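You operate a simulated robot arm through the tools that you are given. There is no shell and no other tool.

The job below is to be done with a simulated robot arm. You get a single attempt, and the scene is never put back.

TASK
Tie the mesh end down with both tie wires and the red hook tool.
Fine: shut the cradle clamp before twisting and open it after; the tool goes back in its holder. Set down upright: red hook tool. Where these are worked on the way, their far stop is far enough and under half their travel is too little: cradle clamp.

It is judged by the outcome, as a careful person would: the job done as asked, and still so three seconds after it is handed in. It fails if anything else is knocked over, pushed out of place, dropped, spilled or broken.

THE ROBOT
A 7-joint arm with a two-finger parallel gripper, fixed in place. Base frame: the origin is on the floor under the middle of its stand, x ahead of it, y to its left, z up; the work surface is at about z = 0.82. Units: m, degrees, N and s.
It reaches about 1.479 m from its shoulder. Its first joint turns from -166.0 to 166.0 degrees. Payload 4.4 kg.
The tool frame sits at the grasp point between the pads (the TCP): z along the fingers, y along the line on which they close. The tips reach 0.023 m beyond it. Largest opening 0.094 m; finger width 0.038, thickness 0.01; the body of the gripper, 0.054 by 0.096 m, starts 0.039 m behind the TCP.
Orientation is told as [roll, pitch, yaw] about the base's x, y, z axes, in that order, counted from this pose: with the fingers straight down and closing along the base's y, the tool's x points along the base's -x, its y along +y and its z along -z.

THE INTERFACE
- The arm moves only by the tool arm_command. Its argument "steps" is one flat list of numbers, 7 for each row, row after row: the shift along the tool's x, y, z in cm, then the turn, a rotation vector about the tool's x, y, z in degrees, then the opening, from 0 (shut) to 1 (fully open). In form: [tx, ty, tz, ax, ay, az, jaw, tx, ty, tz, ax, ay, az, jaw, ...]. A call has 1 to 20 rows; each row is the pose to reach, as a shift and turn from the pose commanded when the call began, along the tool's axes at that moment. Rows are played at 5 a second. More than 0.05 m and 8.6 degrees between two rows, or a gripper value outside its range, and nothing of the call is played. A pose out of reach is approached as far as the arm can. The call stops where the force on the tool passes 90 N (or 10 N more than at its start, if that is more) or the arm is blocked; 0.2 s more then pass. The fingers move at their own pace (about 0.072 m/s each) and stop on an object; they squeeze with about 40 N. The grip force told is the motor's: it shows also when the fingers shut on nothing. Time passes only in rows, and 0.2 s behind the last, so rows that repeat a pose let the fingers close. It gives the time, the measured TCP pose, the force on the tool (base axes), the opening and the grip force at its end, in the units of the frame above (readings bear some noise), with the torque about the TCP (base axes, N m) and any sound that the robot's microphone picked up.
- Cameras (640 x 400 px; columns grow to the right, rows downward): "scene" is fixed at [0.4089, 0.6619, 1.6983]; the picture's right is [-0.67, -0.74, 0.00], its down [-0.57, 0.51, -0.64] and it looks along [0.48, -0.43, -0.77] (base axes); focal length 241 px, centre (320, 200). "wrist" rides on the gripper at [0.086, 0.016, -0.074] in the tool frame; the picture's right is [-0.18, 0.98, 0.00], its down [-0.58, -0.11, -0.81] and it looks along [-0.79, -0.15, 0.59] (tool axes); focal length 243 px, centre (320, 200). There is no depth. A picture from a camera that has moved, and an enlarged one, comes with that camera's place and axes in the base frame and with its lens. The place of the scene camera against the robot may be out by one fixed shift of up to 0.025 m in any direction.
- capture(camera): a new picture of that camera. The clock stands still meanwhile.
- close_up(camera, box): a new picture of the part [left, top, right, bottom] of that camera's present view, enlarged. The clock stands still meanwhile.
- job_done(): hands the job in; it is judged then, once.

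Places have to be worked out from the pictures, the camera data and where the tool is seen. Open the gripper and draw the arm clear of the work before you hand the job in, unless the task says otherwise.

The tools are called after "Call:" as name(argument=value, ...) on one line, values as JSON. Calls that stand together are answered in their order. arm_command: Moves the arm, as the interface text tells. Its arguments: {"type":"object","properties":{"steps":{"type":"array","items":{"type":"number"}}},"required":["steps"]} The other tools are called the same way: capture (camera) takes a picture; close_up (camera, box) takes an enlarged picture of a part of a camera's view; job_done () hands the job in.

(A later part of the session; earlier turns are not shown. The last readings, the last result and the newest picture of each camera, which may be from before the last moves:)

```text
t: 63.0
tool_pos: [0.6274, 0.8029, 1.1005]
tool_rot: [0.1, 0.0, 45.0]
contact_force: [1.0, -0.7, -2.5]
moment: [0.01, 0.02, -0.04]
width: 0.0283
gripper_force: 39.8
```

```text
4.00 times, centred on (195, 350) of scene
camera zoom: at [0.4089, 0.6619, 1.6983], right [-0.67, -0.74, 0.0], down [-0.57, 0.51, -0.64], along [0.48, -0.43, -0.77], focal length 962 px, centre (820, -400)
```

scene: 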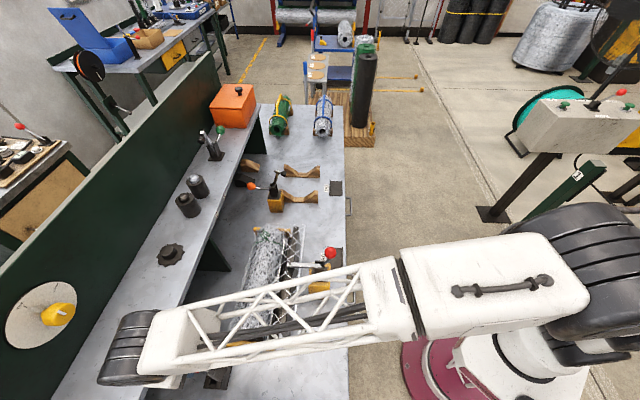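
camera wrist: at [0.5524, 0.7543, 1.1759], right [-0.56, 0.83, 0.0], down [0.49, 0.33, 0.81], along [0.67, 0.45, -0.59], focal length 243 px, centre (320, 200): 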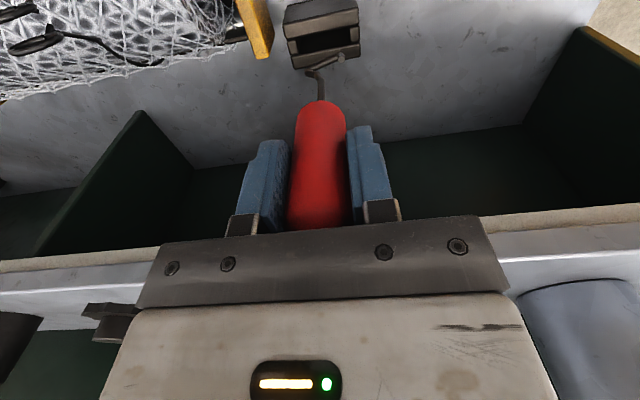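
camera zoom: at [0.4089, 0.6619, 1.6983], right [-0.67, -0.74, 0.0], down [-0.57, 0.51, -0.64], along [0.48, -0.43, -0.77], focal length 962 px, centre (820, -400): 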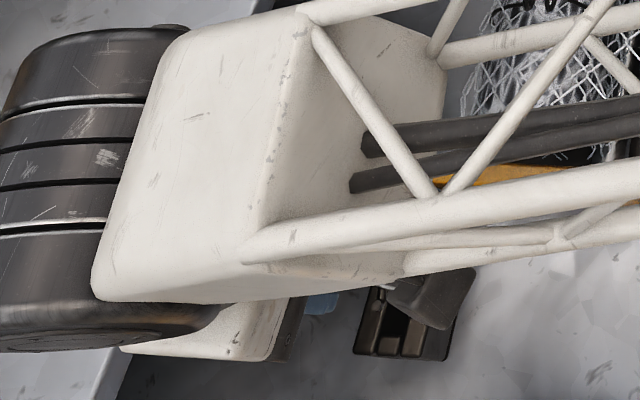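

The hook now appears turned about 10° in the pads (tip swung toward the robot). I take closer looks to measure its exact pose in the hand.

Call:
close_up(camera="wrist", box=[280, 90, 360, 170])

Call:
close_up(camera="wrist", box=[295, 45, 355, 105])

```text
5.00 times, centred on (320, 130) of wrist
camera zoom: at [0.5524, 0.7543, 1.1759], right [-0.56, 0.83, 0.0], down [0.49, 0.33, 0.81], along [0.67, 0.45, -0.59], focal length 1213 px, centre (320, 550)
```

zoom: 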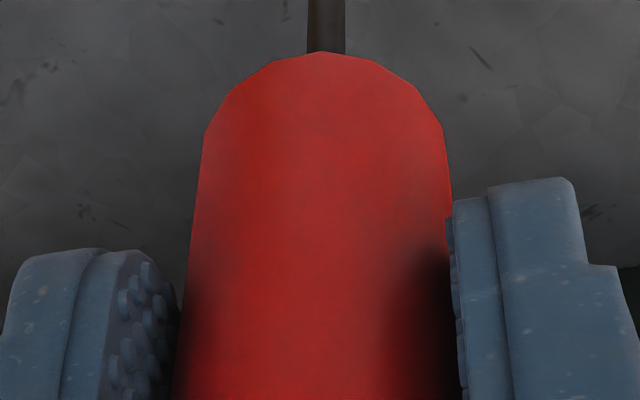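

```text
6.67 times, centred on (325, 75) of wrist
camera zoom: at [0.5524, 0.7543, 1.1759], right [-0.56, 0.83, 0.0], down [0.49, 0.33, 0.81], along [0.67, 0.45, -0.59], focal length 1618 px, centre (287, 1033)
```

zoom: 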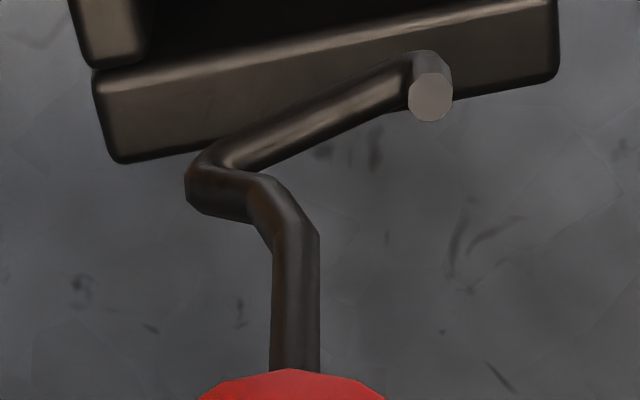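

The handle sits upright in the pads, with the hook turned some 12° about its axis. I'll allow for that: I go to the pre-insertion place at yaw 123, where the scene camera sees hook and eyes together.

Call:
arm_command(steps=[0.2, -0.5, -3, 0, 0, -7.8, 0, 0.4, -2.2, -6, 0, 0, -15.6, 0, 0.6, -4.2, -7, 0, 0, -23.4, 0, 0.8, -6.2, -7, 0, 0, -31.2, 0, 1.0, -8.2, -7, 0, 0, -39, 0, 1.2, -10.2, -7, 0, 0, -46.8, 0, 1.4, -12.2, -7, 0, 0, -54.6, 0, 1.6, -14.2, -7, 0, 0, -62.4, 0, 1.8, -15.8, -7, 0, 0, -70.2, 0, 2.0, -16.57, -6.5, 0, 0, -78, 0, 2.0, -16.57, -6.0, 0, 0, -78, 0])

Call:
close_up(camera="scene", box=[205, 255, 285, 315])

Call:
close_up(camera="wrist", box=[270, 0, 430, 120])

```text
t: 65.4
tool_pos: [0.7322, 0.6725, 1.1604]
tool_rot: [-0.2, 0.0, 123.0]
contact_force: [-0.8, 0.5, -2.4]
moment: [-0.01, -0.02, -0.02]
width: 0.0287
gripper_force: 40.0
```

```text
6.67 times, centred on (245, 285) of scene
camera zoom: at [0.4089, 0.6619, 1.6983], right [-0.67, -0.74, 0.0], down [-0.57, 0.51, -0.64], along [0.48, -0.43, -0.77], focal length 1604 px, centre (820, -367)
```

zoom: 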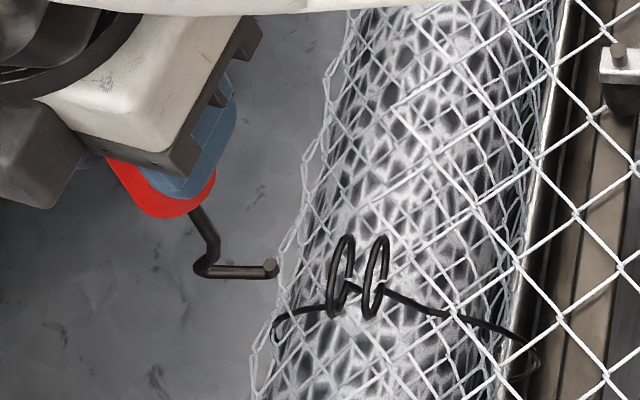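

```text
3.33 times, centred on (350, 60) of wrist
camera zoom: at [0.7644, 0.5907, 1.2363], right [-0.92, -0.38, 0.0], down [-0.23, 0.55, 0.81], along [-0.31, 0.75, -0.59], focal length 809 px, centre (220, 667)
```

zoom: 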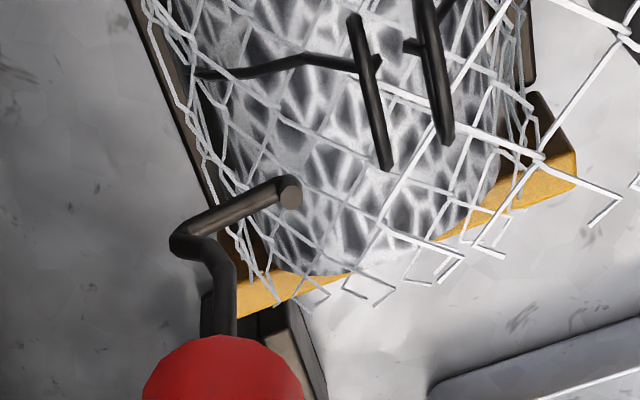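

The bar is parallel to the eyes' axis (tip pointing toward the robot), and the hook hangs about 5 mm to +L of and 18 mm above where it must pass through. I correct L and height now, then recheck.

Call:
arm_command(steps=[0.25, -0.05, 0.9, 0, 0, 0, 0, 0.49, -0.1, 1.7, 0, 0, 0, 0])

Call:
close_up(camera="scene", box=[215, 265, 275, 310])

Call:
close_up(camera="wrist", box=[280, 0, 420, 100])

```text
t: 66.0
tool_pos: [0.7366, 0.6698, 1.1444]
tool_rot: [-0.2, -0.1, 123.0]
contact_force: [0.3, 0.8, -1.4]
moment: [-0.03, 0.03, 0.0]
width: 0.0282
gripper_force: 40.1
```

```text
8.89 times, centred on (245, 288) of scene
camera zoom: at [0.4089, 0.6619, 1.6983], right [-0.67, -0.74, 0.0], down [-0.57, 0.51, -0.64], along [0.48, -0.43, -0.77], focal length 2139 px, centre (987, -578)
```

zoom: 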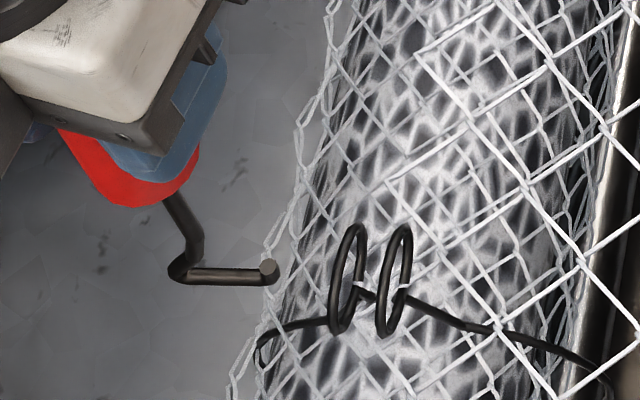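

```text
4.00 times, centred on (350, 50) of wrist
camera zoom: at [0.7684, 0.5881, 1.2193], right [-0.92, -0.38, 0.0], down [-0.23, 0.55, 0.81], along [-0.31, 0.75, -0.59], focal length 970 px, centre (200, 800)
```

zoom: 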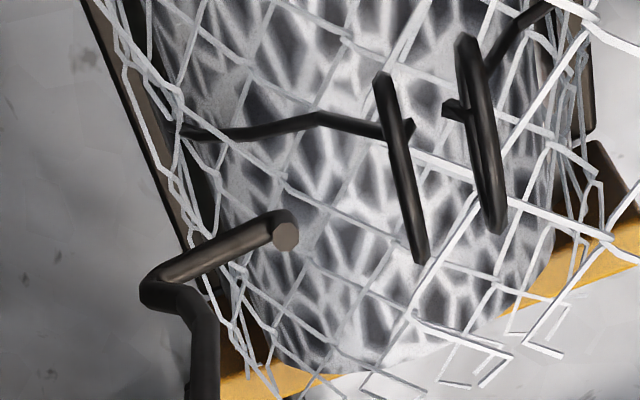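

Combining both views, the tip will enter the first eye well inside its opening (about 4 mm clearance on top). I move 2.7 cm toward the robot along the eyes' axis and look.

Call:
arm_command(steps=[0.19, 0.88, 0, 0, 0, 0, 0, 0.37, 1.76, 0, 0, 0, 0, 0, 0.56, 2.64, 0, 0, 0, 0, 0])

Call:
close_up(camera="scene", box=[225, 265, 285, 310])

Call:
close_up(camera="wrist", box=[280, 0, 420, 100])

```text
t: 66.8
tool_pos: [0.7169, 0.6503, 1.1459]
tool_rot: [-0.2, 0.1, 123.0]
contact_force: [11.4, 16.5, 4.5]
moment: [2.13, -1.53, -0.21]
width: 0.031
gripper_force: 40.3
```

```text
8.89 times, centred on (255, 288) of scene
camera zoom: at [0.4089, 0.6619, 1.6983], right [-0.67, -0.74, 0.0], down [-0.57, 0.51, -0.64], along [0.48, -0.43, -0.77], focal length 2139 px, centre (898, -578)
```

zoom: 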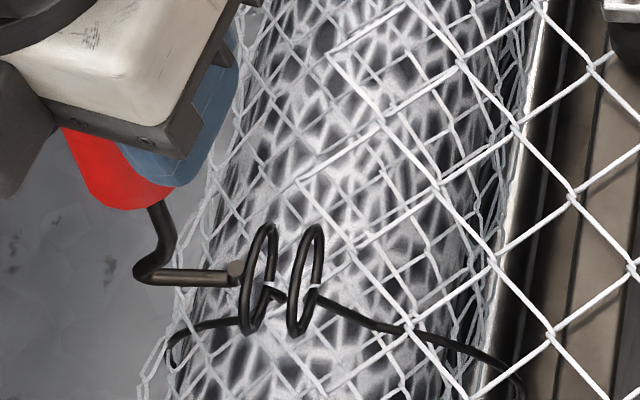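

```text
4.00 times, centred on (350, 50) of wrist
camera zoom: at [0.749, 0.5685, 1.2207], right [-0.92, -0.38, 0.0], down [-0.23, 0.55, 0.81], along [-0.31, 0.75, -0.59], focal length 970 px, centre (200, 800)
```

zoom: 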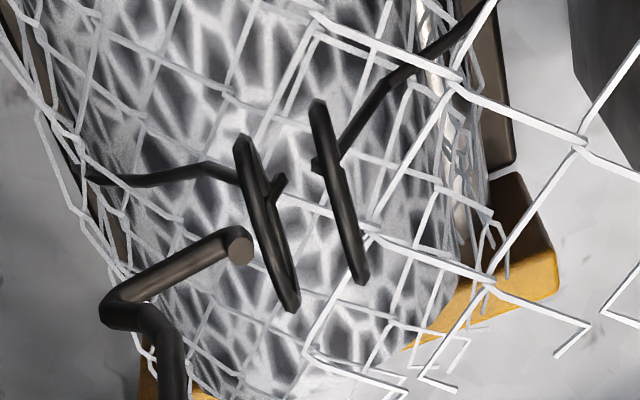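

The tip met resistance at the first eye (20 N) and the tool started to lean, so I back straight out and re-check the alignment before trying lower.

Call:
arm_command(steps=[-0.19, -0.88, 0, 0, 0, 0, 0, -0.37, -1.76, 0, 0, 0, 0, 0])

Call:
close_up(camera="scene", box=[225, 265, 285, 310])

Call:
close_up(camera="wrist", box=[280, 0, 420, 100])

Call:
capture(camera="wrist")

```text
t: 67.4
tool_pos: [0.7295, 0.664, 1.1433]
tool_rot: [0.1, 0.1, 123.0]
contact_force: [-1.0, -0.6, -1.1]
moment: [0.0, 0.03, 0.01]
width: 0.0282
gripper_force: 40.0
```

```text
8.89 times, centred on (255, 288) of scene
camera zoom: at [0.4089, 0.6619, 1.6983], right [-0.67, -0.74, 0.0], down [-0.57, 0.51, -0.64], along [0.48, -0.43, -0.77], focal length 2139 px, centre (898, -578)
```

zoom: 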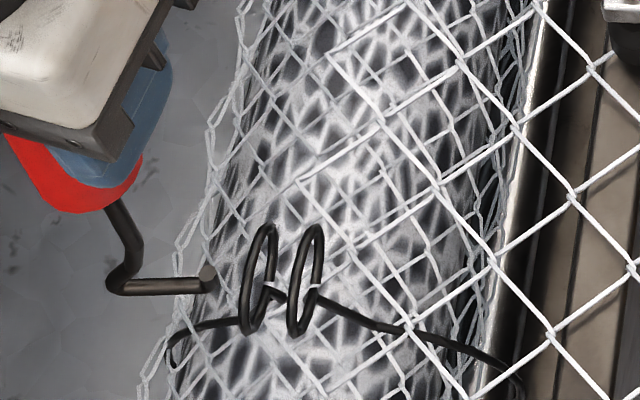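

```text
4.00 times, centred on (350, 50) of wrist
camera zoom: at [0.7609, 0.5818, 1.2189], right [-0.92, -0.38, 0.0], down [-0.23, 0.55, 0.81], along [-0.31, 0.75, -0.59], focal length 970 px, centre (200, 800)
```

zoom: 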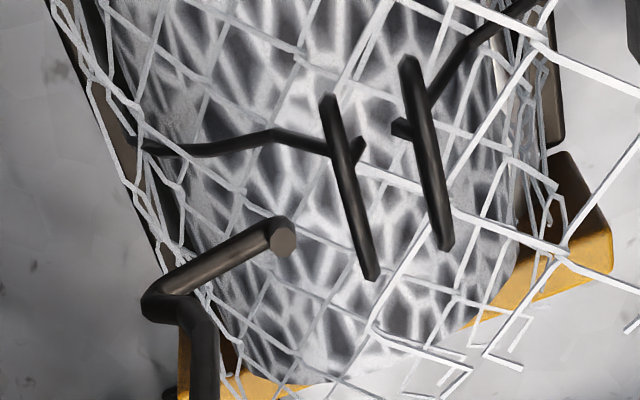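

```text
taken
camera wrist: at [0.7609, 0.5818, 1.2189], right [-0.92, -0.38, 0.0], down [-0.23, 0.55, 0.81], along [-0.31, 0.75, -0.59], focal length 243 px, centre (320, 200)
```

wrist: 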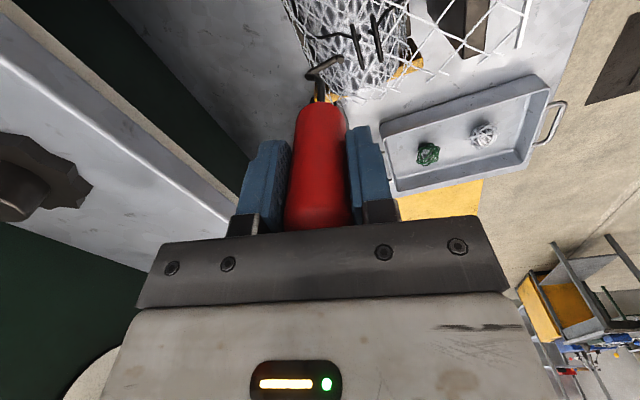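

After backing out, both views put the tip about 5–6 mm above the eye centre and 1 mm off in L, i.e. nearly centred for the whole hook. I try again slowly by 1.6 cm, checking force.

Call:
arm_command(steps=[0.11, 0.39, 0, 0, 0, 0, 0, 0.22, 0.78, 0, 0, 0, 0, 0, 0.33, 1.17, 0, 0, 0, 0, 0, 0.43, 1.56, 0, 0, 0, 0, 0])

Call:
close_up(camera="scene", box=[225, 265, 285, 310])

Call:
close_up(camera="wrist", box=[280, 0, 420, 100])

```text
t: 68.4
tool_pos: [0.7192, 0.6516, 1.1447]
tool_rot: [-0.1, 0.1, 122.9]
contact_force: [14.4, 15.3, 6.4]
moment: [1.98, -1.64, -0.17]
width: 0.0303
gripper_force: 39.9
```

```text
8.89 times, centred on (255, 288) of scene
camera zoom: at [0.4089, 0.6619, 1.6983], right [-0.67, -0.74, 0.0], down [-0.57, 0.51, -0.64], along [0.48, -0.43, -0.77], focal length 2139 px, centre (898, -578)
```

zoom: 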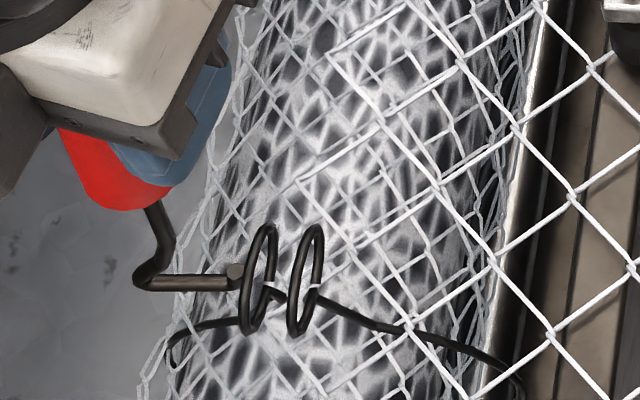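

```text
4.00 times, centred on (350, 50) of wrist
camera zoom: at [0.7506, 0.5697, 1.2195], right [-0.93, -0.38, 0.0], down [-0.23, 0.55, 0.81], along [-0.31, 0.75, -0.59], focal length 970 px, centre (200, 800)
```

zoom: 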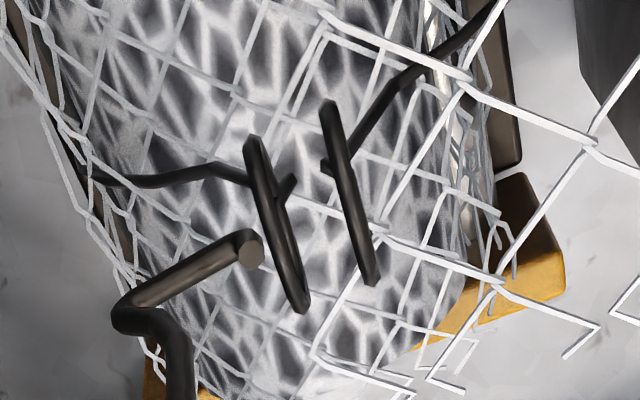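

Careful triangulation puts the tip exactly centred in the first eye, yet it is blocked at the eye's face — so the eyes act as solid plates. The gap between the two eyes (~10 mm) fits the hook's flat profile though, so I'll enter from above between them with the hook lying along L and turn about the common vertical axis. I back out, rise, and turn 90°.

Call:
arm_command(steps=[-0.31, -1.47, 0, 0, 0, 0, 0, -0.62, -2.93, -1.0, 0, 0, 0, 0, -0.62, -2.93, -4.2, 0, 0, 0, 0, -0.6, -2.5, -4.2, 0, 0, 7.5, 0, -0.58, -2.08, -4.2, 0, 0, 15, 0, -0.56, -1.65, -4.2, 0, 0, 22.5, 0, -0.53, -1.23, -4.2, 0, 0, 30, 0, -0.51, -0.8, -4.2, 0, 0, 37.5, 0, -0.49, -0.38, -4.2, 0, 0, 45, 0, -0.47, 0.05, -4.2, 0, 0, 52.5, 0, -0.45, 0.47, -4.2, 0, 0, 60, 0, -0.43, 0.9, -4.2, 0, 0, 67.5, 0, -0.41, 1.32, -4.2, 0, 0, 75, 0, -0.39, 1.75, -4.2, 0, 0, 82.5, 0, -0.36, 2.17, -4.2, 0, 0, 90, 0])

Call:
close_up(camera="scene", box=[225, 255, 285, 300])

Call:
close_up(camera="wrist", box=[260, 0, 400, 110])

```text
t: 71.6
tool_pos: [0.6988, 0.6432, 1.1858]
tool_rot: [0.1, -0.1, 32.7]
contact_force: [0.1, -0.5, -1.7]
moment: [0.01, 0.0, 0.03]
width: 0.0283
gripper_force: 39.8
```

```text
8.89 times, centred on (255, 278) of scene
camera zoom: at [0.4089, 0.6619, 1.6983], right [-0.67, -0.74, 0.0], down [-0.57, 0.51, -0.64], along [0.48, -0.43, -0.77], focal length 2139 px, centre (898, -489)
```

zoom: 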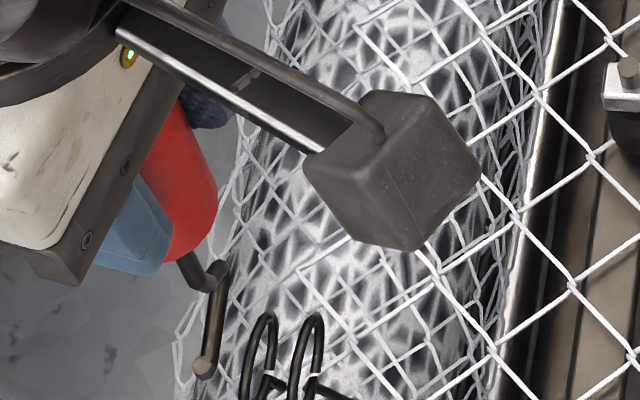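

```text
3.64 times, centred on (330, 55) of wrist
camera zoom: at [0.6157, 0.6093, 1.2606], right [-0.38, 0.93, 0.0], down [0.55, 0.22, 0.81], along [0.75, 0.31, -0.59], focal length 882 px, centre (284, 727)
```

zoom: 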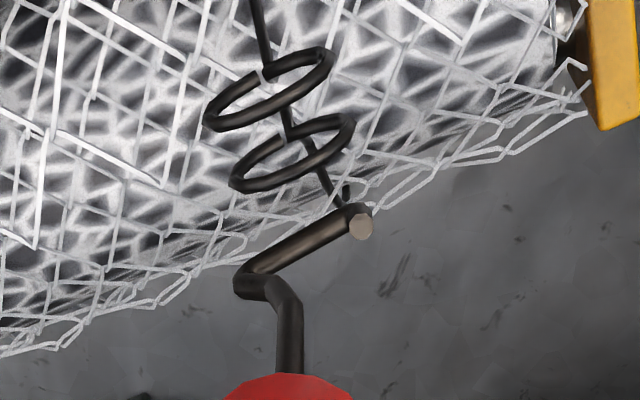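

The hook hangs about 8 mm to +W because the tool leans in the pads. I tilt the gripper 4.7° to bring the tool upright and look again.

Call:
arm_command(steps=[0, 0, 0, 0, 2.4, 0, 0, 0, 0, 0, 0, 4.7, 0, 0])

Call:
close_up(camera="scene", box=[215, 255, 275, 300])

Call:
close_up(camera="wrist", box=[260, 0, 400, 110])

```text
t: 72.2
tool_pos: [0.7, 0.6417, 1.1863]
tool_rot: [0.0, 4.7, 32.9]
contact_force: [1.2, -0.4, -1.4]
moment: [0.02, 0.03, 0.05]
width: 0.0284
gripper_force: 40.4
```

```text
8.89 times, centred on (245, 278) of scene
camera zoom: at [0.4089, 0.6619, 1.6983], right [-0.67, -0.74, 0.0], down [-0.57, 0.51, -0.64], along [0.48, -0.43, -0.77], focal length 2139 px, centre (987, -489)
```

zoom: 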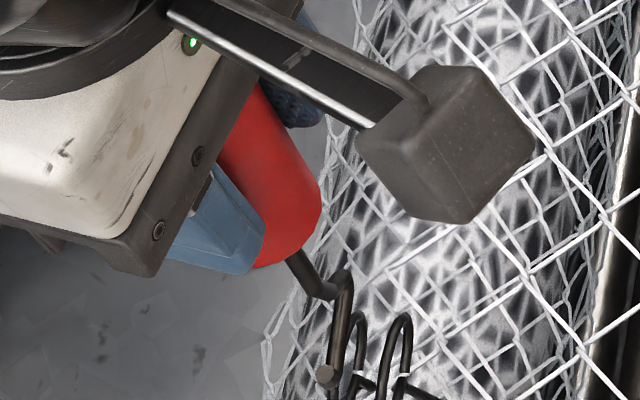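

```text
3.64 times, centred on (330, 55) of wrist
camera zoom: at [0.6211, 0.6122, 1.2674], right [-0.38, 0.92, -0.01], down [0.6, 0.26, 0.76], along [0.7, 0.28, -0.65], focal length 882 px, centre (284, 727)
```

zoom: 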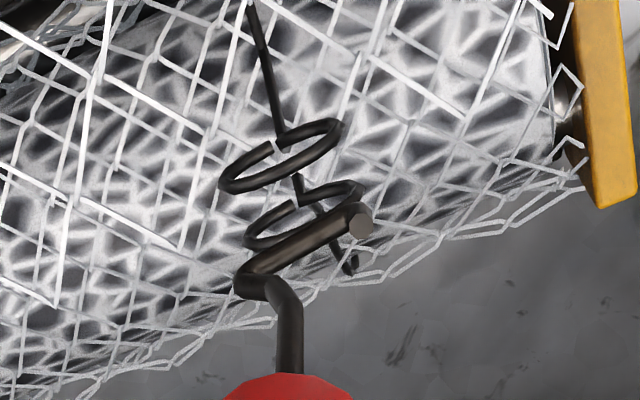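

The tool is now upright with its axis at about (0.947, −0.0385), right on the mid-point between the eyes; the bar is still turned ~8° from L. I turn it 8° clockwise and lower 1.5 cm, then check against the gap.

Call:
arm_command(steps=[0, 0, 0, -0.34, 0, 4.2, 0, 0, 0, 0, -0.69, 0, 8.37, 0, -0.06, 0, 0.75, -0.69, 0, 8.37, 0, -0.12, 0, 1.5, -0.69, 0, 8.37, 0])

Call:
close_up(camera="scene", box=[225, 265, 285, 310])

Call:
close_up(camera="wrist", box=[260, 0, 400, 110])

```text
t: 73.2
tool_pos: [0.6992, 0.644, 1.1706]
tool_rot: [0.0, 4.6, 24.4]
contact_force: [0.2, 0.3, -1.1]
moment: [-0.01, 0.03, 0.02]
width: 0.0282
gripper_force: 40.5
```

```text
8.89 times, centred on (255, 288) of scene
camera zoom: at [0.4089, 0.6619, 1.6983], right [-0.67, -0.74, 0.0], down [-0.57, 0.51, -0.64], along [0.48, -0.43, -0.77], focal length 2139 px, centre (898, -578)
```

zoom: 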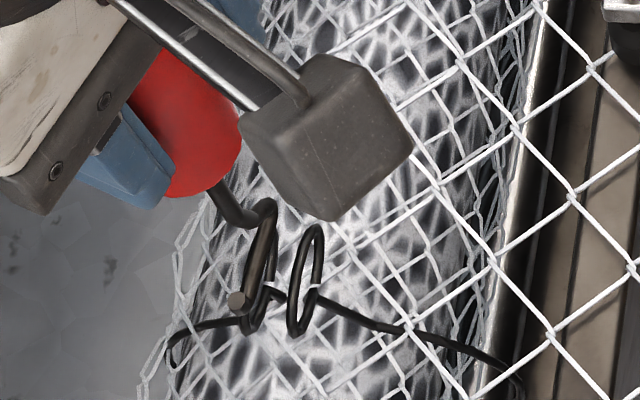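

```text
3.64 times, centred on (330, 55) of wrist
camera zoom: at [0.618, 0.6241, 1.2528], right [-0.24, 0.97, -0.01], down [0.63, 0.17, 0.76], along [0.74, 0.17, -0.65], focal length 882 px, centre (284, 727)
```

zoom: 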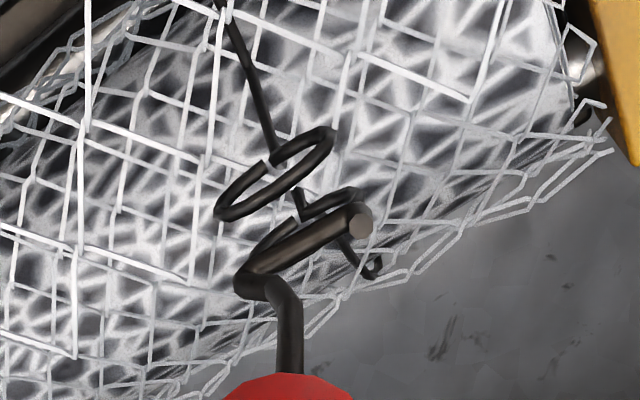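

The bar is now parallel to the eyes at W=0.9487; the gap's middle is 0.9466, so I shift 2.2 mm toward the robot and lower 1.2 cm, watching the force.

Call:
arm_command(steps=[0.2, -0.08, 0.02, 0, 0, 0, 0, 0.15, -0.08, 0.62, 0, 0, 0, 0, 0.11, -0.08, 1.22, 0, 0, 0, 0])

Call:
close_up(camera="scene", box=[225, 265, 285, 310])

Call:
close_up(camera="wrist", box=[260, 0, 400, 110])

```text
t: 74.0
tool_pos: [0.6978, 0.6412, 1.1592]
tool_rot: [0.0, 4.6, 24.6]
contact_force: [-0.1, -0.1, -1.6]
moment: [0.01, -0.02, 0.03]
width: 0.0282
gripper_force: 40.0
```

```text
8.89 times, centred on (255, 288) of scene
camera zoom: at [0.4089, 0.6619, 1.6983], right [-0.67, -0.74, 0.0], down [-0.57, 0.51, -0.64], along [0.48, -0.43, -0.77], focal length 2139 px, centre (898, -578)
```

zoom: 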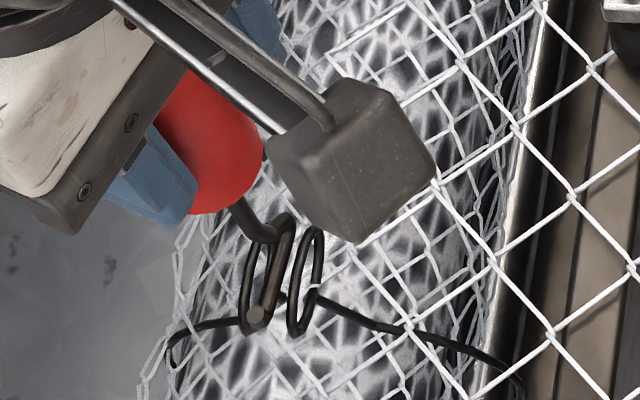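

```text
3.64 times, centred on (330, 55) of wrist
camera zoom: at [0.6162, 0.622, 1.2402], right [-0.24, 0.97, -0.01], down [0.63, 0.17, 0.76], along [0.74, 0.17, -0.65], focal length 882 px, centre (284, 727)
```

zoom: 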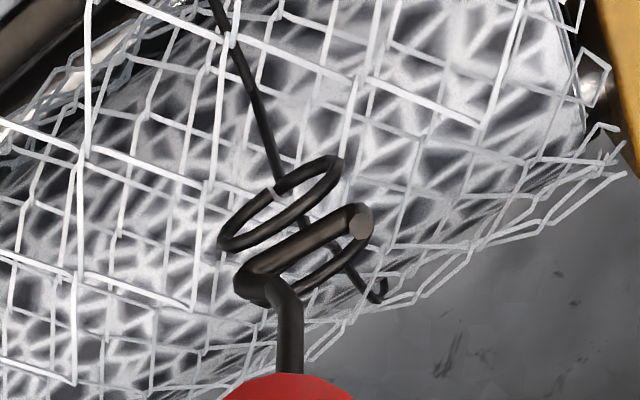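

The hook has slid cleanly between the two eyes with no force. I lower another 1 cm to bring the bar to the eyes' centre height.

Call:
arm_command(steps=[-0.04, 0, 0.5, 0, 0, 0, 0, -0.08, 0, 1.0, 0, 0, 0, 0])

Call:
close_up(camera="scene", box=[225, 265, 285, 310])

Call:
close_up(camera="wrist", box=[260, 0, 400, 110])

```text
t: 74.6
tool_pos: [0.6978, 0.6407, 1.148]
tool_rot: [-0.1, 4.7, 24.5]
contact_force: [-0.5, -0.2, -1.0]
moment: [0.07, -0.02, 0.02]
width: 0.0282
gripper_force: 40.4
```

```text
8.89 times, centred on (255, 288) of scene
camera zoom: at [0.4089, 0.6619, 1.6983], right [-0.67, -0.74, 0.0], down [-0.57, 0.51, -0.64], along [0.48, -0.43, -0.77], focal length 2139 px, centre (898, -578)
```

zoom: 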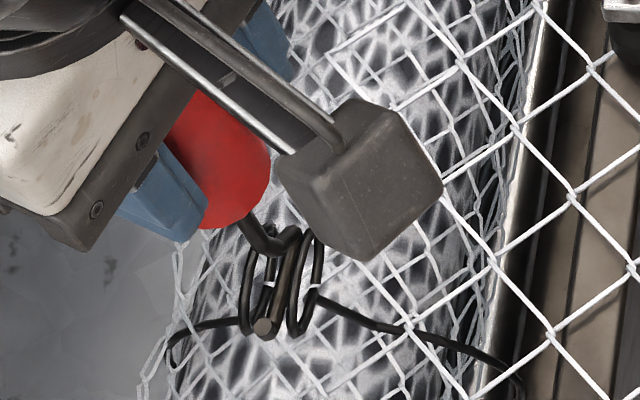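

```text
3.64 times, centred on (330, 55) of wrist
camera zoom: at [0.6161, 0.6223, 1.2297], right [-0.24, 0.97, -0.01], down [0.63, 0.17, 0.76], along [0.74, 0.17, -0.65], focal length 882 px, centre (284, 727)
```

zoom: 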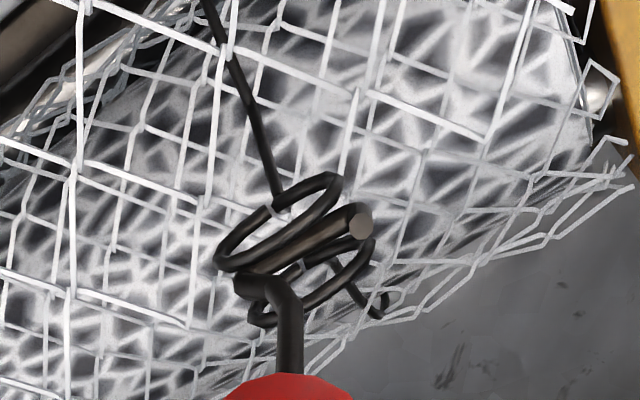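

The hook sits between the eyes at centre height. I now turn 21° clockwise as a trial and check what the wire does.

Call:
arm_command(steps=[0, 0, 0, -0.56, 0, 6.98, 0, 0, 0, 0, -1.12, 0, 13.95, 0, 0, 0, 0, -1.69, 0, 20.93, 0])

Call:
close_up(camera="scene", box=[225, 265, 285, 310])

Call:
close_up(camera="wrist", box=[260, 0, 400, 110])

```text
t: 75.4
tool_pos: [0.6972, 0.6403, 1.1492]
tool_rot: [0.0, 4.6, 3.5]
contact_force: [1.0, 0.2, -1.9]
moment: [0.11, -0.2, 0.04]
width: 0.0283
gripper_force: 39.8
```

```text
8.89 times, centred on (255, 288) of scene
camera zoom: at [0.4089, 0.6619, 1.6983], right [-0.67, -0.74, 0.0], down [-0.57, 0.51, -0.64], along [0.48, -0.43, -0.77], focal length 2139 px, centre (898, -578)
```

zoom: 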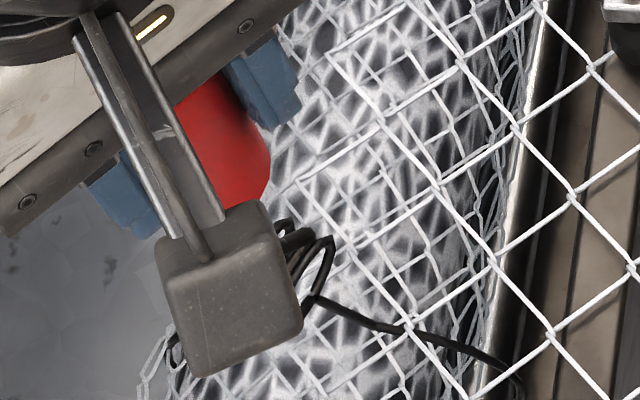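

```text
3.64 times, centred on (330, 55) of wrist
camera zoom: at [0.6146, 0.6519, 1.2309], right [0.12, 0.99, -0.01], down [0.65, -0.07, 0.76], along [0.75, -0.1, -0.65], focal length 882 px, centre (284, 727)
```

zoom: 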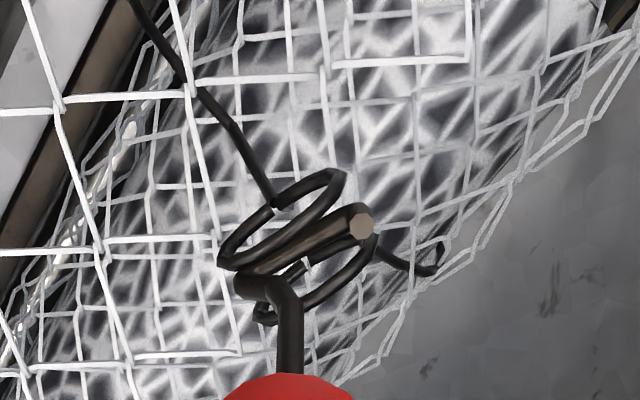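

The eyes turn along with the hook with hardly any load. I continue clockwise toward the wrist limit (133° more).

Call:
arm_command(steps=[0, 0, 0, -0.56, 0, 6.98, 0, 0, 0, 0, -1.12, 0, 13.96, 0, 0, 0, 0, -1.68, 0, 20.93, 0, 0, 0, 0, -2.25, 0, 27.91, 0, 0, 0, 0, -2.81, 0, 34.89, 0, 0, 0, 0, -3.37, 0, 41.87, 0, 0, 0, 0, -3.93, 0, 48.84, 0, 0, 0, 0, -4.49, 0, 55.82, 0, 0, 0, 0, -5.05, 0, 62.8, 0, 0, 0, 0, -5.61, 0, 69.78, 0, 0, 0, 0, -6.18, 0, 76.75, 0, 0, 0, 0, -6.74, 0, 83.73, 0, 0, 0, 0, -7.3, 0, 90.71, 0])

Call:
close_up(camera="scene", box=[225, 265, 285, 310])

Call:
close_up(camera="wrist", box=[260, 0, 400, 110])

```text
t: 78.2
tool_pos: [0.697, 0.6423, 1.1489]
tool_rot: [0.0, 4.6, -87.4]
contact_force: [-1.9, 2.1, -0.6]
moment: [0.28, 0.05, 0.05]
width: 0.028
gripper_force: 39.7
```

```text
8.89 times, centred on (255, 288) of scene
camera zoom: at [0.4089, 0.6619, 1.6983], right [-0.67, -0.74, 0.0], down [-0.57, 0.51, -0.64], along [0.48, -0.43, -0.77], focal length 2139 px, centre (898, -578)
```

zoom: 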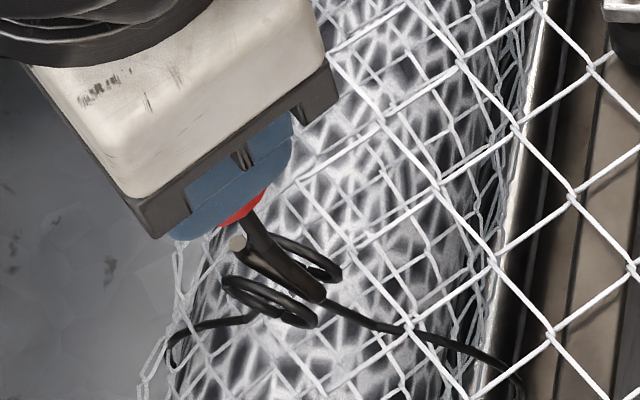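

```text
3.64 times, centred on (330, 55) of wrist
camera zoom: at [0.7082, 0.7214, 1.2302], right [0.99, -0.14, -0.01], down [-0.08, -0.65, 0.76], along [-0.12, -0.75, -0.65], focal length 882 px, centre (284, 727)
```

zoom: 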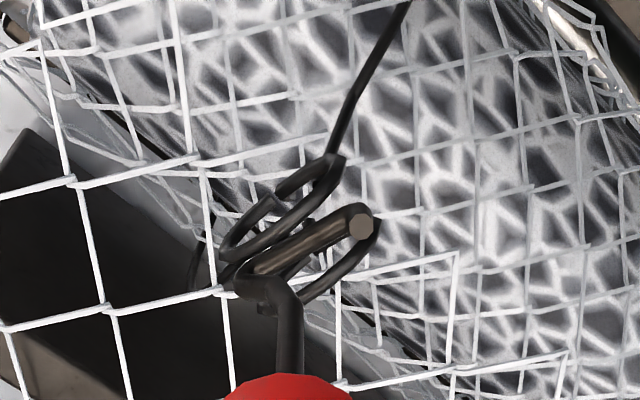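

The eyes keep following the hook. I continue another 42° toward the limit.

Call:
arm_command(steps=[0, 0, 0, -0.56, 0, 6.98, 0, 0, 0, 0, -1.12, 0, 13.96, 0, 0, 0, 0, -1.68, 0, 20.93, 0, 0, 0, 0, -2.25, 0, 27.91, 0, 0, 0, 0, -2.81, 0, 34.89, 0, 0, 0, 0, -3.37, 0, 41.87, 0])

Call:
close_up(camera="scene", box=[225, 265, 285, 310])

Call:
close_up(camera="wrist", box=[260, 0, 400, 110])

```text
t: 79.6
tool_pos: [0.6972, 0.6403, 1.1493]
tool_rot: [-0.2, 4.6, -129.5]
contact_force: [0.6, 2.6, -0.1]
moment: [0.33, -0.1, 0.02]
width: 0.0283
gripper_force: 39.5
```

```text
8.89 times, centred on (255, 288) of scene
camera zoom: at [0.4089, 0.6619, 1.6983], right [-0.67, -0.74, 0.0], down [-0.57, 0.51, -0.64], along [0.48, -0.43, -0.77], focal length 2139 px, centre (898, -578)
```

zoom: 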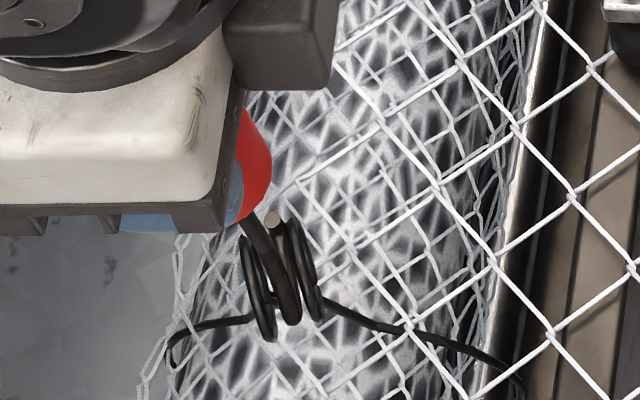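

```text
3.64 times, centred on (330, 55) of wrist
camera zoom: at [0.7587, 0.6921, 1.2304], right [0.64, -0.77, -0.02], down [-0.49, -0.43, 0.76], along [-0.59, -0.48, -0.65], focal length 882 px, centre (284, 727)
```

zoom: 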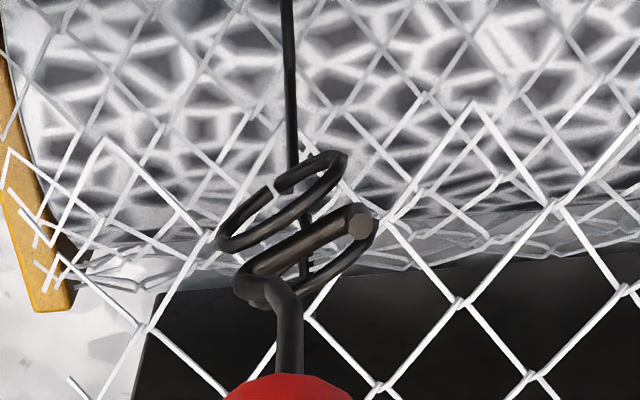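

About 150° done with no sign of completion yet. I lift the hook straight out to see whether the eyes stay turned.

Call:
arm_command(steps=[0.12, 0, -1.5, 0, 0, 0, 0, 0.24, 0, -3.0, 0, 0, 0, 0, 0.36, 0, -4.5, 0, 0, 0, 0])

Call:
close_up(camera="scene", box=[225, 265, 285, 310])

Call:
close_up(camera="wrist", box=[260, 0, 400, 110])

```text
t: 80.4
tool_pos: [0.6975, 0.6419, 1.1925]
tool_rot: [-0.1, 4.5, -129.4]
contact_force: [-0.3, 0.3, -1.3]
moment: [0.03, 0.01, -0.01]
width: 0.0282
gripper_force: 39.7
```

```text
8.89 times, centred on (255, 288) of scene
camera zoom: at [0.4089, 0.6619, 1.6983], right [-0.67, -0.74, 0.0], down [-0.57, 0.51, -0.64], along [0.48, -0.43, -0.77], focal length 2139 px, centre (898, -578)
```

zoom: 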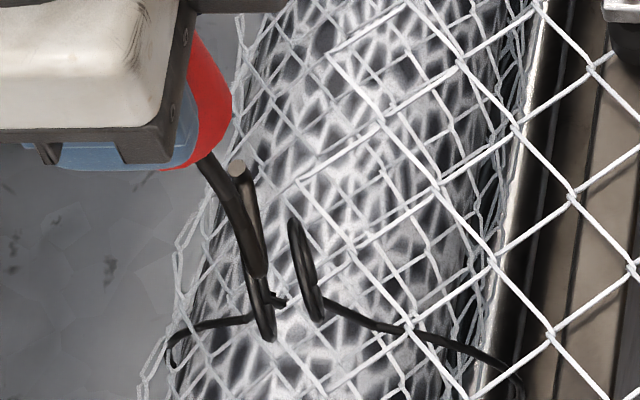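

```text
3.64 times, centred on (330, 55) of wrist
camera zoom: at [0.7587, 0.6931, 1.2752], right [0.64, -0.77, -0.02], down [-0.49, -0.43, 0.76], along [-0.59, -0.48, -0.65], focal length 882 px, centre (284, 727)
```

zoom: 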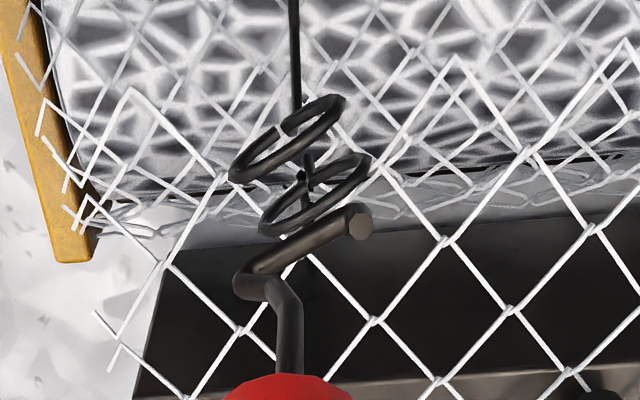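

The eyes stay turned, parallel to the hook. I turn back 170° in the air above them (ratcheting), keeping the axis in place.

Call:
arm_command(steps=[0, 0, 0, 0.68, 0, -8.47, 0, 0, 0, 0, 1.36, 0, -16.95, 0, 0, 0, 0, 2.05, 0, -25.42, 0, 0, 0, 0, 2.73, 0, -33.89, 0, 0, 0, 0, 3.41, 0, -42.37, 0, 0, 0, 0, 4.09, 0, -50.84, 0, 0, 0, 0, 4.77, 0, -59.31, 0, 0, 0, 0, 5.46, 0, -67.78, 0, 0, 0, 0, 6.14, 0, -76.26, 0, 0, 0, 0, 6.82, 0, -84.73, 0, 0, 0, 0, 7.5, 0, -93.2, 0, 0, 0, 0, 8.18, 0, -101.68, 0, 0, 0, 0, 8.87, 0, -110.15, 0, 0, 0, 0, 9.55, 0, -118.62, 0, 0, 0, 0, 10.23, 0, -127.1, 0, 0, 0, 0, 10.91, 0, -135.57, 0, 0, 0, 0, 11.59, 0, -144.04, 0, 0, 0, 0, 12.28, 0, -152.52, 0, 0, 0, 0, 12.96, 0, -160.99, 0, 0, 0, 0, 13.64, 0, -169.46, 0])

Call:
close_up(camera="scene", box=[225, 265, 285, 310])

Call:
close_up(camera="wrist", box=[260, 0, 400, 110])

```text
t: 84.6
tool_pos: [0.6964, 0.6416, 1.1934]
tool_rot: [0.0, 4.6, 40.7]
contact_force: [-1.2, 0.1, -1.8]
moment: [0.03, 0.01, 0.0]
width: 0.0282
gripper_force: 40.4
```

```text
8.89 times, centred on (255, 288) of scene
camera zoom: at [0.4089, 0.6619, 1.6983], right [-0.67, -0.74, 0.0], down [-0.57, 0.51, -0.64], along [0.48, -0.43, -0.77], focal length 2139 px, centre (898, -578)
```

zoom: 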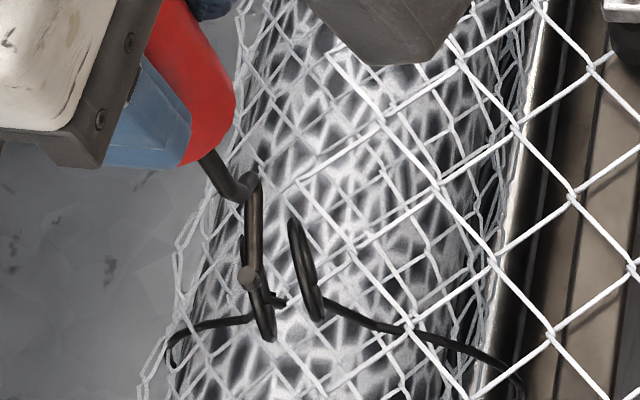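

```text
3.64 times, centred on (330, 55) of wrist
camera zoom: at [0.6238, 0.6001, 1.2755], right [-0.5, 0.86, -0.01], down [0.56, 0.34, 0.76], along [0.66, 0.37, -0.65], focal length 882 px, centre (284, 727)
```

zoom: 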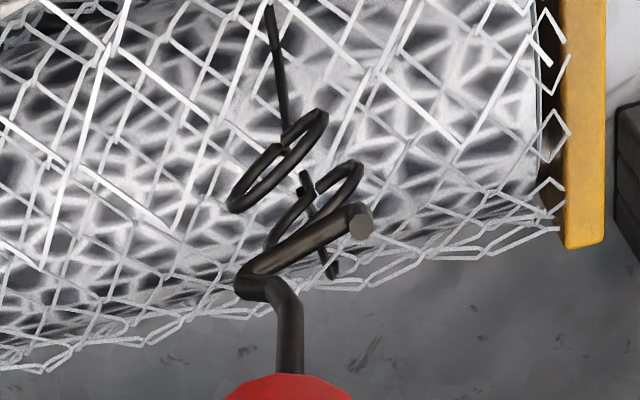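

The hook is over the eyes at the reversed orientation, needing 10° more. I finish the turn, nudge 1 mm and lower 2 cm, then check the fit.

Call:
arm_command(steps=[-0.06, 0, 0, 0.4, 0, -4.98, 0, -0.12, 0.01, 0, 0.8, 0, -9.97, 0, -0.2, 0.01, 1.0, 0.8, 0, -9.97, 0, -0.29, 0.01, 2.1, 0.8, 0, -9.97, 0])

Call:
close_up(camera="scene", box=[225, 265, 285, 310])

Call:
close_up(camera="wrist", box=[260, 0, 400, 110])

```text
t: 85.6
tool_pos: [0.6987, 0.6411, 1.1732]
tool_rot: [0.0, 4.7, 50.6]
contact_force: [-0.5, -0.3, -1.1]
moment: [0.0, 0.0, -0.02]
width: 0.0281
gripper_force: 40.0
```

```text
8.89 times, centred on (255, 288) of scene
camera zoom: at [0.4089, 0.6619, 1.6983], right [-0.67, -0.74, 0.0], down [-0.57, 0.51, -0.64], along [0.48, -0.43, -0.77], focal length 2139 px, centre (898, -578)
```

zoom: 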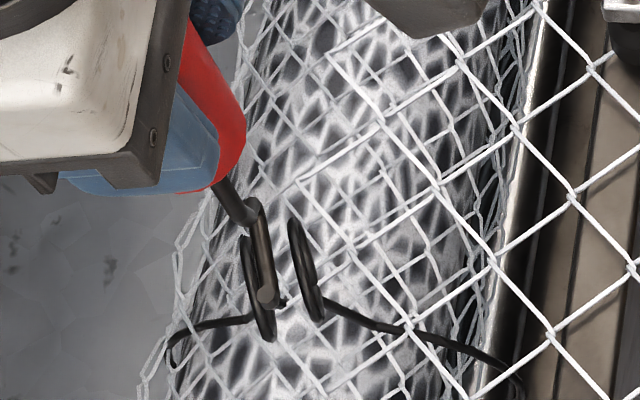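

```text
3.64 times, centred on (330, 55) of wrist
camera zoom: at [0.6336, 0.5894, 1.2542], right [-0.64, 0.77, -0.01], down [0.49, 0.43, 0.76], along [0.59, 0.48, -0.65], focal length 882 px, centre (284, 727)
```

zoom: 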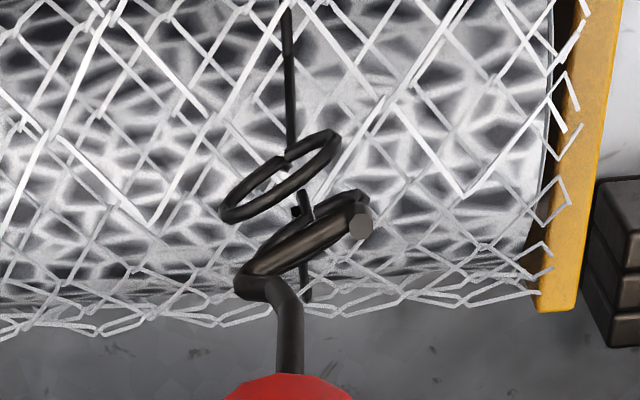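

Projecting straight down, the bar lands exactly mid-way between the eyes. I lower 2.4 cm to the working height.

Call:
arm_command(steps=[-0.06, 0, 0.8, 0, 0, 0, 0, -0.13, 0, 1.6, 0, 0, 0, 0, -0.19, 0, 2.4, 0, 0, 0, 0])

Call:
close_up(camera="scene", box=[225, 265, 285, 310])

```text
t: 86.4
tool_pos: [0.6985, 0.6421, 1.1491]
tool_rot: [0.0, 4.6, 50.5]
contact_force: [-1.3, -0.7, -1.1]
moment: [0.03, 0.02, -0.02]
width: 0.0279
gripper_force: 39.6
```

```text
8.89 times, centred on (255, 288) of scene
camera zoom: at [0.4089, 0.6619, 1.6983], right [-0.67, -0.74, 0.0], down [-0.57, 0.51, -0.64], along [0.48, -0.43, -0.77], focal length 2139 px, centre (898, -578)
```

zoom: 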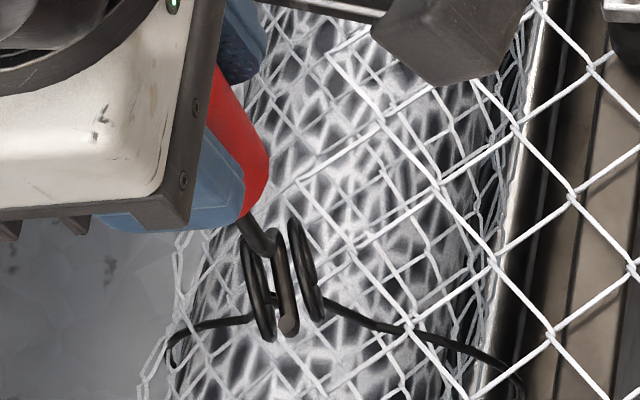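

In place with no load. I turn clockwise another 170°.

Call:
arm_command(steps=[0, 0, 0, -0.68, 0, 8.47, 0, 0, 0, 0, -1.36, 0, 16.95, 0, 0, 0, 0, -2.05, 0, 25.42, 0, 0, 0, 0, -2.73, 0, 33.89, 0, 0, 0, 0, -3.41, 0, 42.37, 0, 0, 0, 0, -4.09, 0, 50.84, 0, 0, 0, 0, -4.77, 0, 59.31, 0, 0, 0, 0, -5.46, 0, 67.78, 0, 0, 0, 0, -6.14, 0, 76.26, 0, 0, 0, 0, -6.82, 0, 84.73, 0, 0, 0, 0, -7.5, 0, 93.2, 0, 0, 0, 0, -8.18, 0, 101.68, 0, 0, 0, 0, -8.87, 0, 110.15, 0, 0, 0, 0, -9.55, 0, 118.62, 0, 0, 0, 0, -10.23, 0, 127.1, 0, 0, 0, 0, -10.91, 0, 135.57, 0, 0, 0, 0, -11.59, 0, 144.04, 0, 0, 0, 0, -12.28, 0, 152.52, 0, 0, 0, 0, -12.96, 0, 160.99, 0, 0, 0, 0, -13.64, 0, 169.46, 0])

Call:
close_up(camera="scene", box=[225, 265, 285, 310])

Call:
close_up(camera="wrist", box=[260, 0, 400, 110])

```text
t: 90.6
tool_pos: [0.6979, 0.6429, 1.1484]
tool_rot: [0.0, 4.7, -119.7]
contact_force: [-1.5, 3.7, -0.1]
moment: [0.54, 0.05, 0.11]
width: 0.0282
gripper_force: 40.0
```

```text
8.89 times, centred on (255, 288) of scene
camera zoom: at [0.4089, 0.6619, 1.6983], right [-0.67, -0.74, 0.0], down [-0.57, 0.51, -0.64], along [0.48, -0.43, -0.77], focal length 2139 px, centre (898, -578)
```

zoom: 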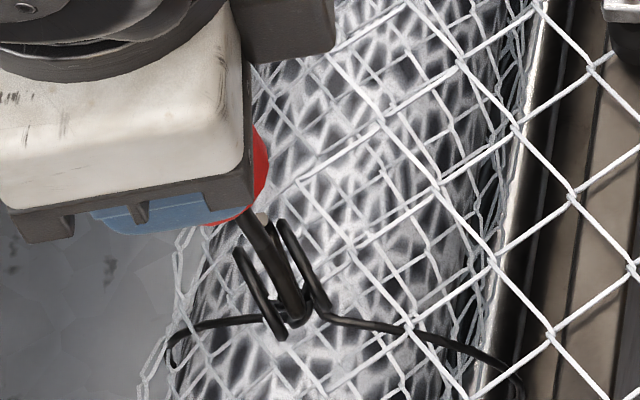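

```text
3.64 times, centred on (330, 55) of wrist
camera zoom: at [0.7502, 0.7027, 1.2308], right [0.76, -0.64, -0.02], down [-0.41, -0.51, 0.76], along [-0.5, -0.57, -0.65], focal length 882 px, centre (284, 727)
```

zoom: 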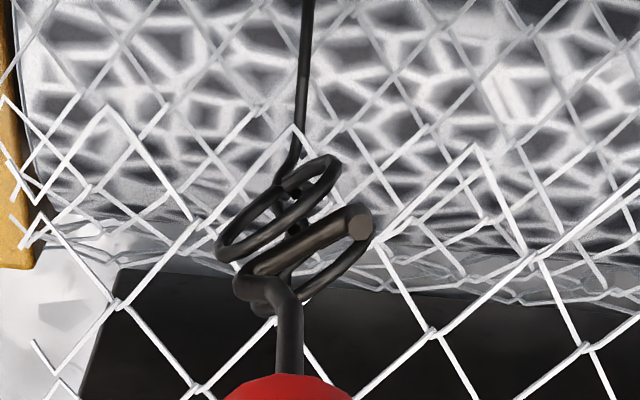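

About 324° of twist so far, with a slightly higher moment. I add 11° more, then lift out and look at the wire.

Call:
arm_command(steps=[0, 0, 0, -0.44, 0, 5.5, 0, 0, 0, 0, -0.88, 0, 10.97, 0, 0.12, 0, -1.5, -0.88, 0, 10.97, 0, 0.24, 0, -3.0, -0.88, 0, 10.97, 0, 0.36, 0, -4.5, -0.88, 0, 10.97, 0])

Call:
close_up(camera="scene", box=[225, 270, 275, 308])

Call:
close_up(camera="wrist", box=[270, 0, 370, 80])

```text
t: 91.8
tool_pos: [0.7017, 0.6379, 1.1933]
tool_rot: [-0.3, 4.6, -129.9]
contact_force: [-0.6, -0.9, -0.8]
moment: [-0.01, 0.01, 0.01]
width: 0.0283
gripper_force: 39.6
out of reach, approached as far as the arm can: row 2, 3, 4, 5
```

```text
10.53 times, centred on (250, 289) of scene
camera zoom: at [0.4089, 0.6619, 1.6983], right [-0.67, -0.74, 0.0], down [-0.57, 0.51, -0.64], along [0.48, -0.43, -0.77], focal length 2533 px, centre (1057, -737)
```

zoom: 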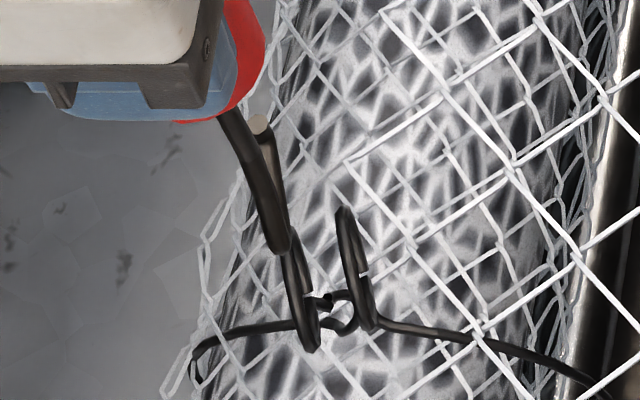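

```text
5.00 times, centred on (320, 40) of wrist
camera zoom: at [0.7639, 0.6876, 1.2744], right [0.64, -0.77, -0.02], down [-0.49, -0.43, 0.76], along [-0.59, -0.47, -0.65], focal length 1213 px, centre (320, 1000)
```

zoom: 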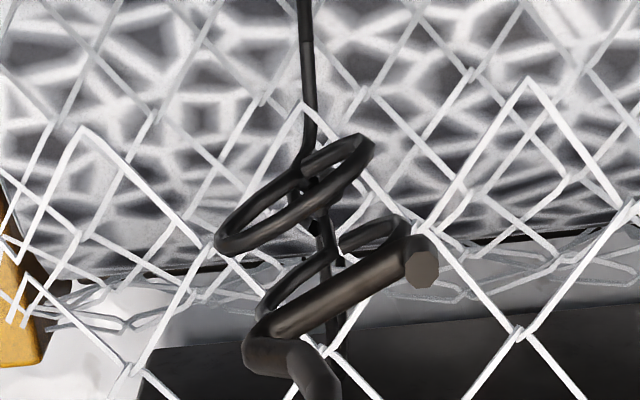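

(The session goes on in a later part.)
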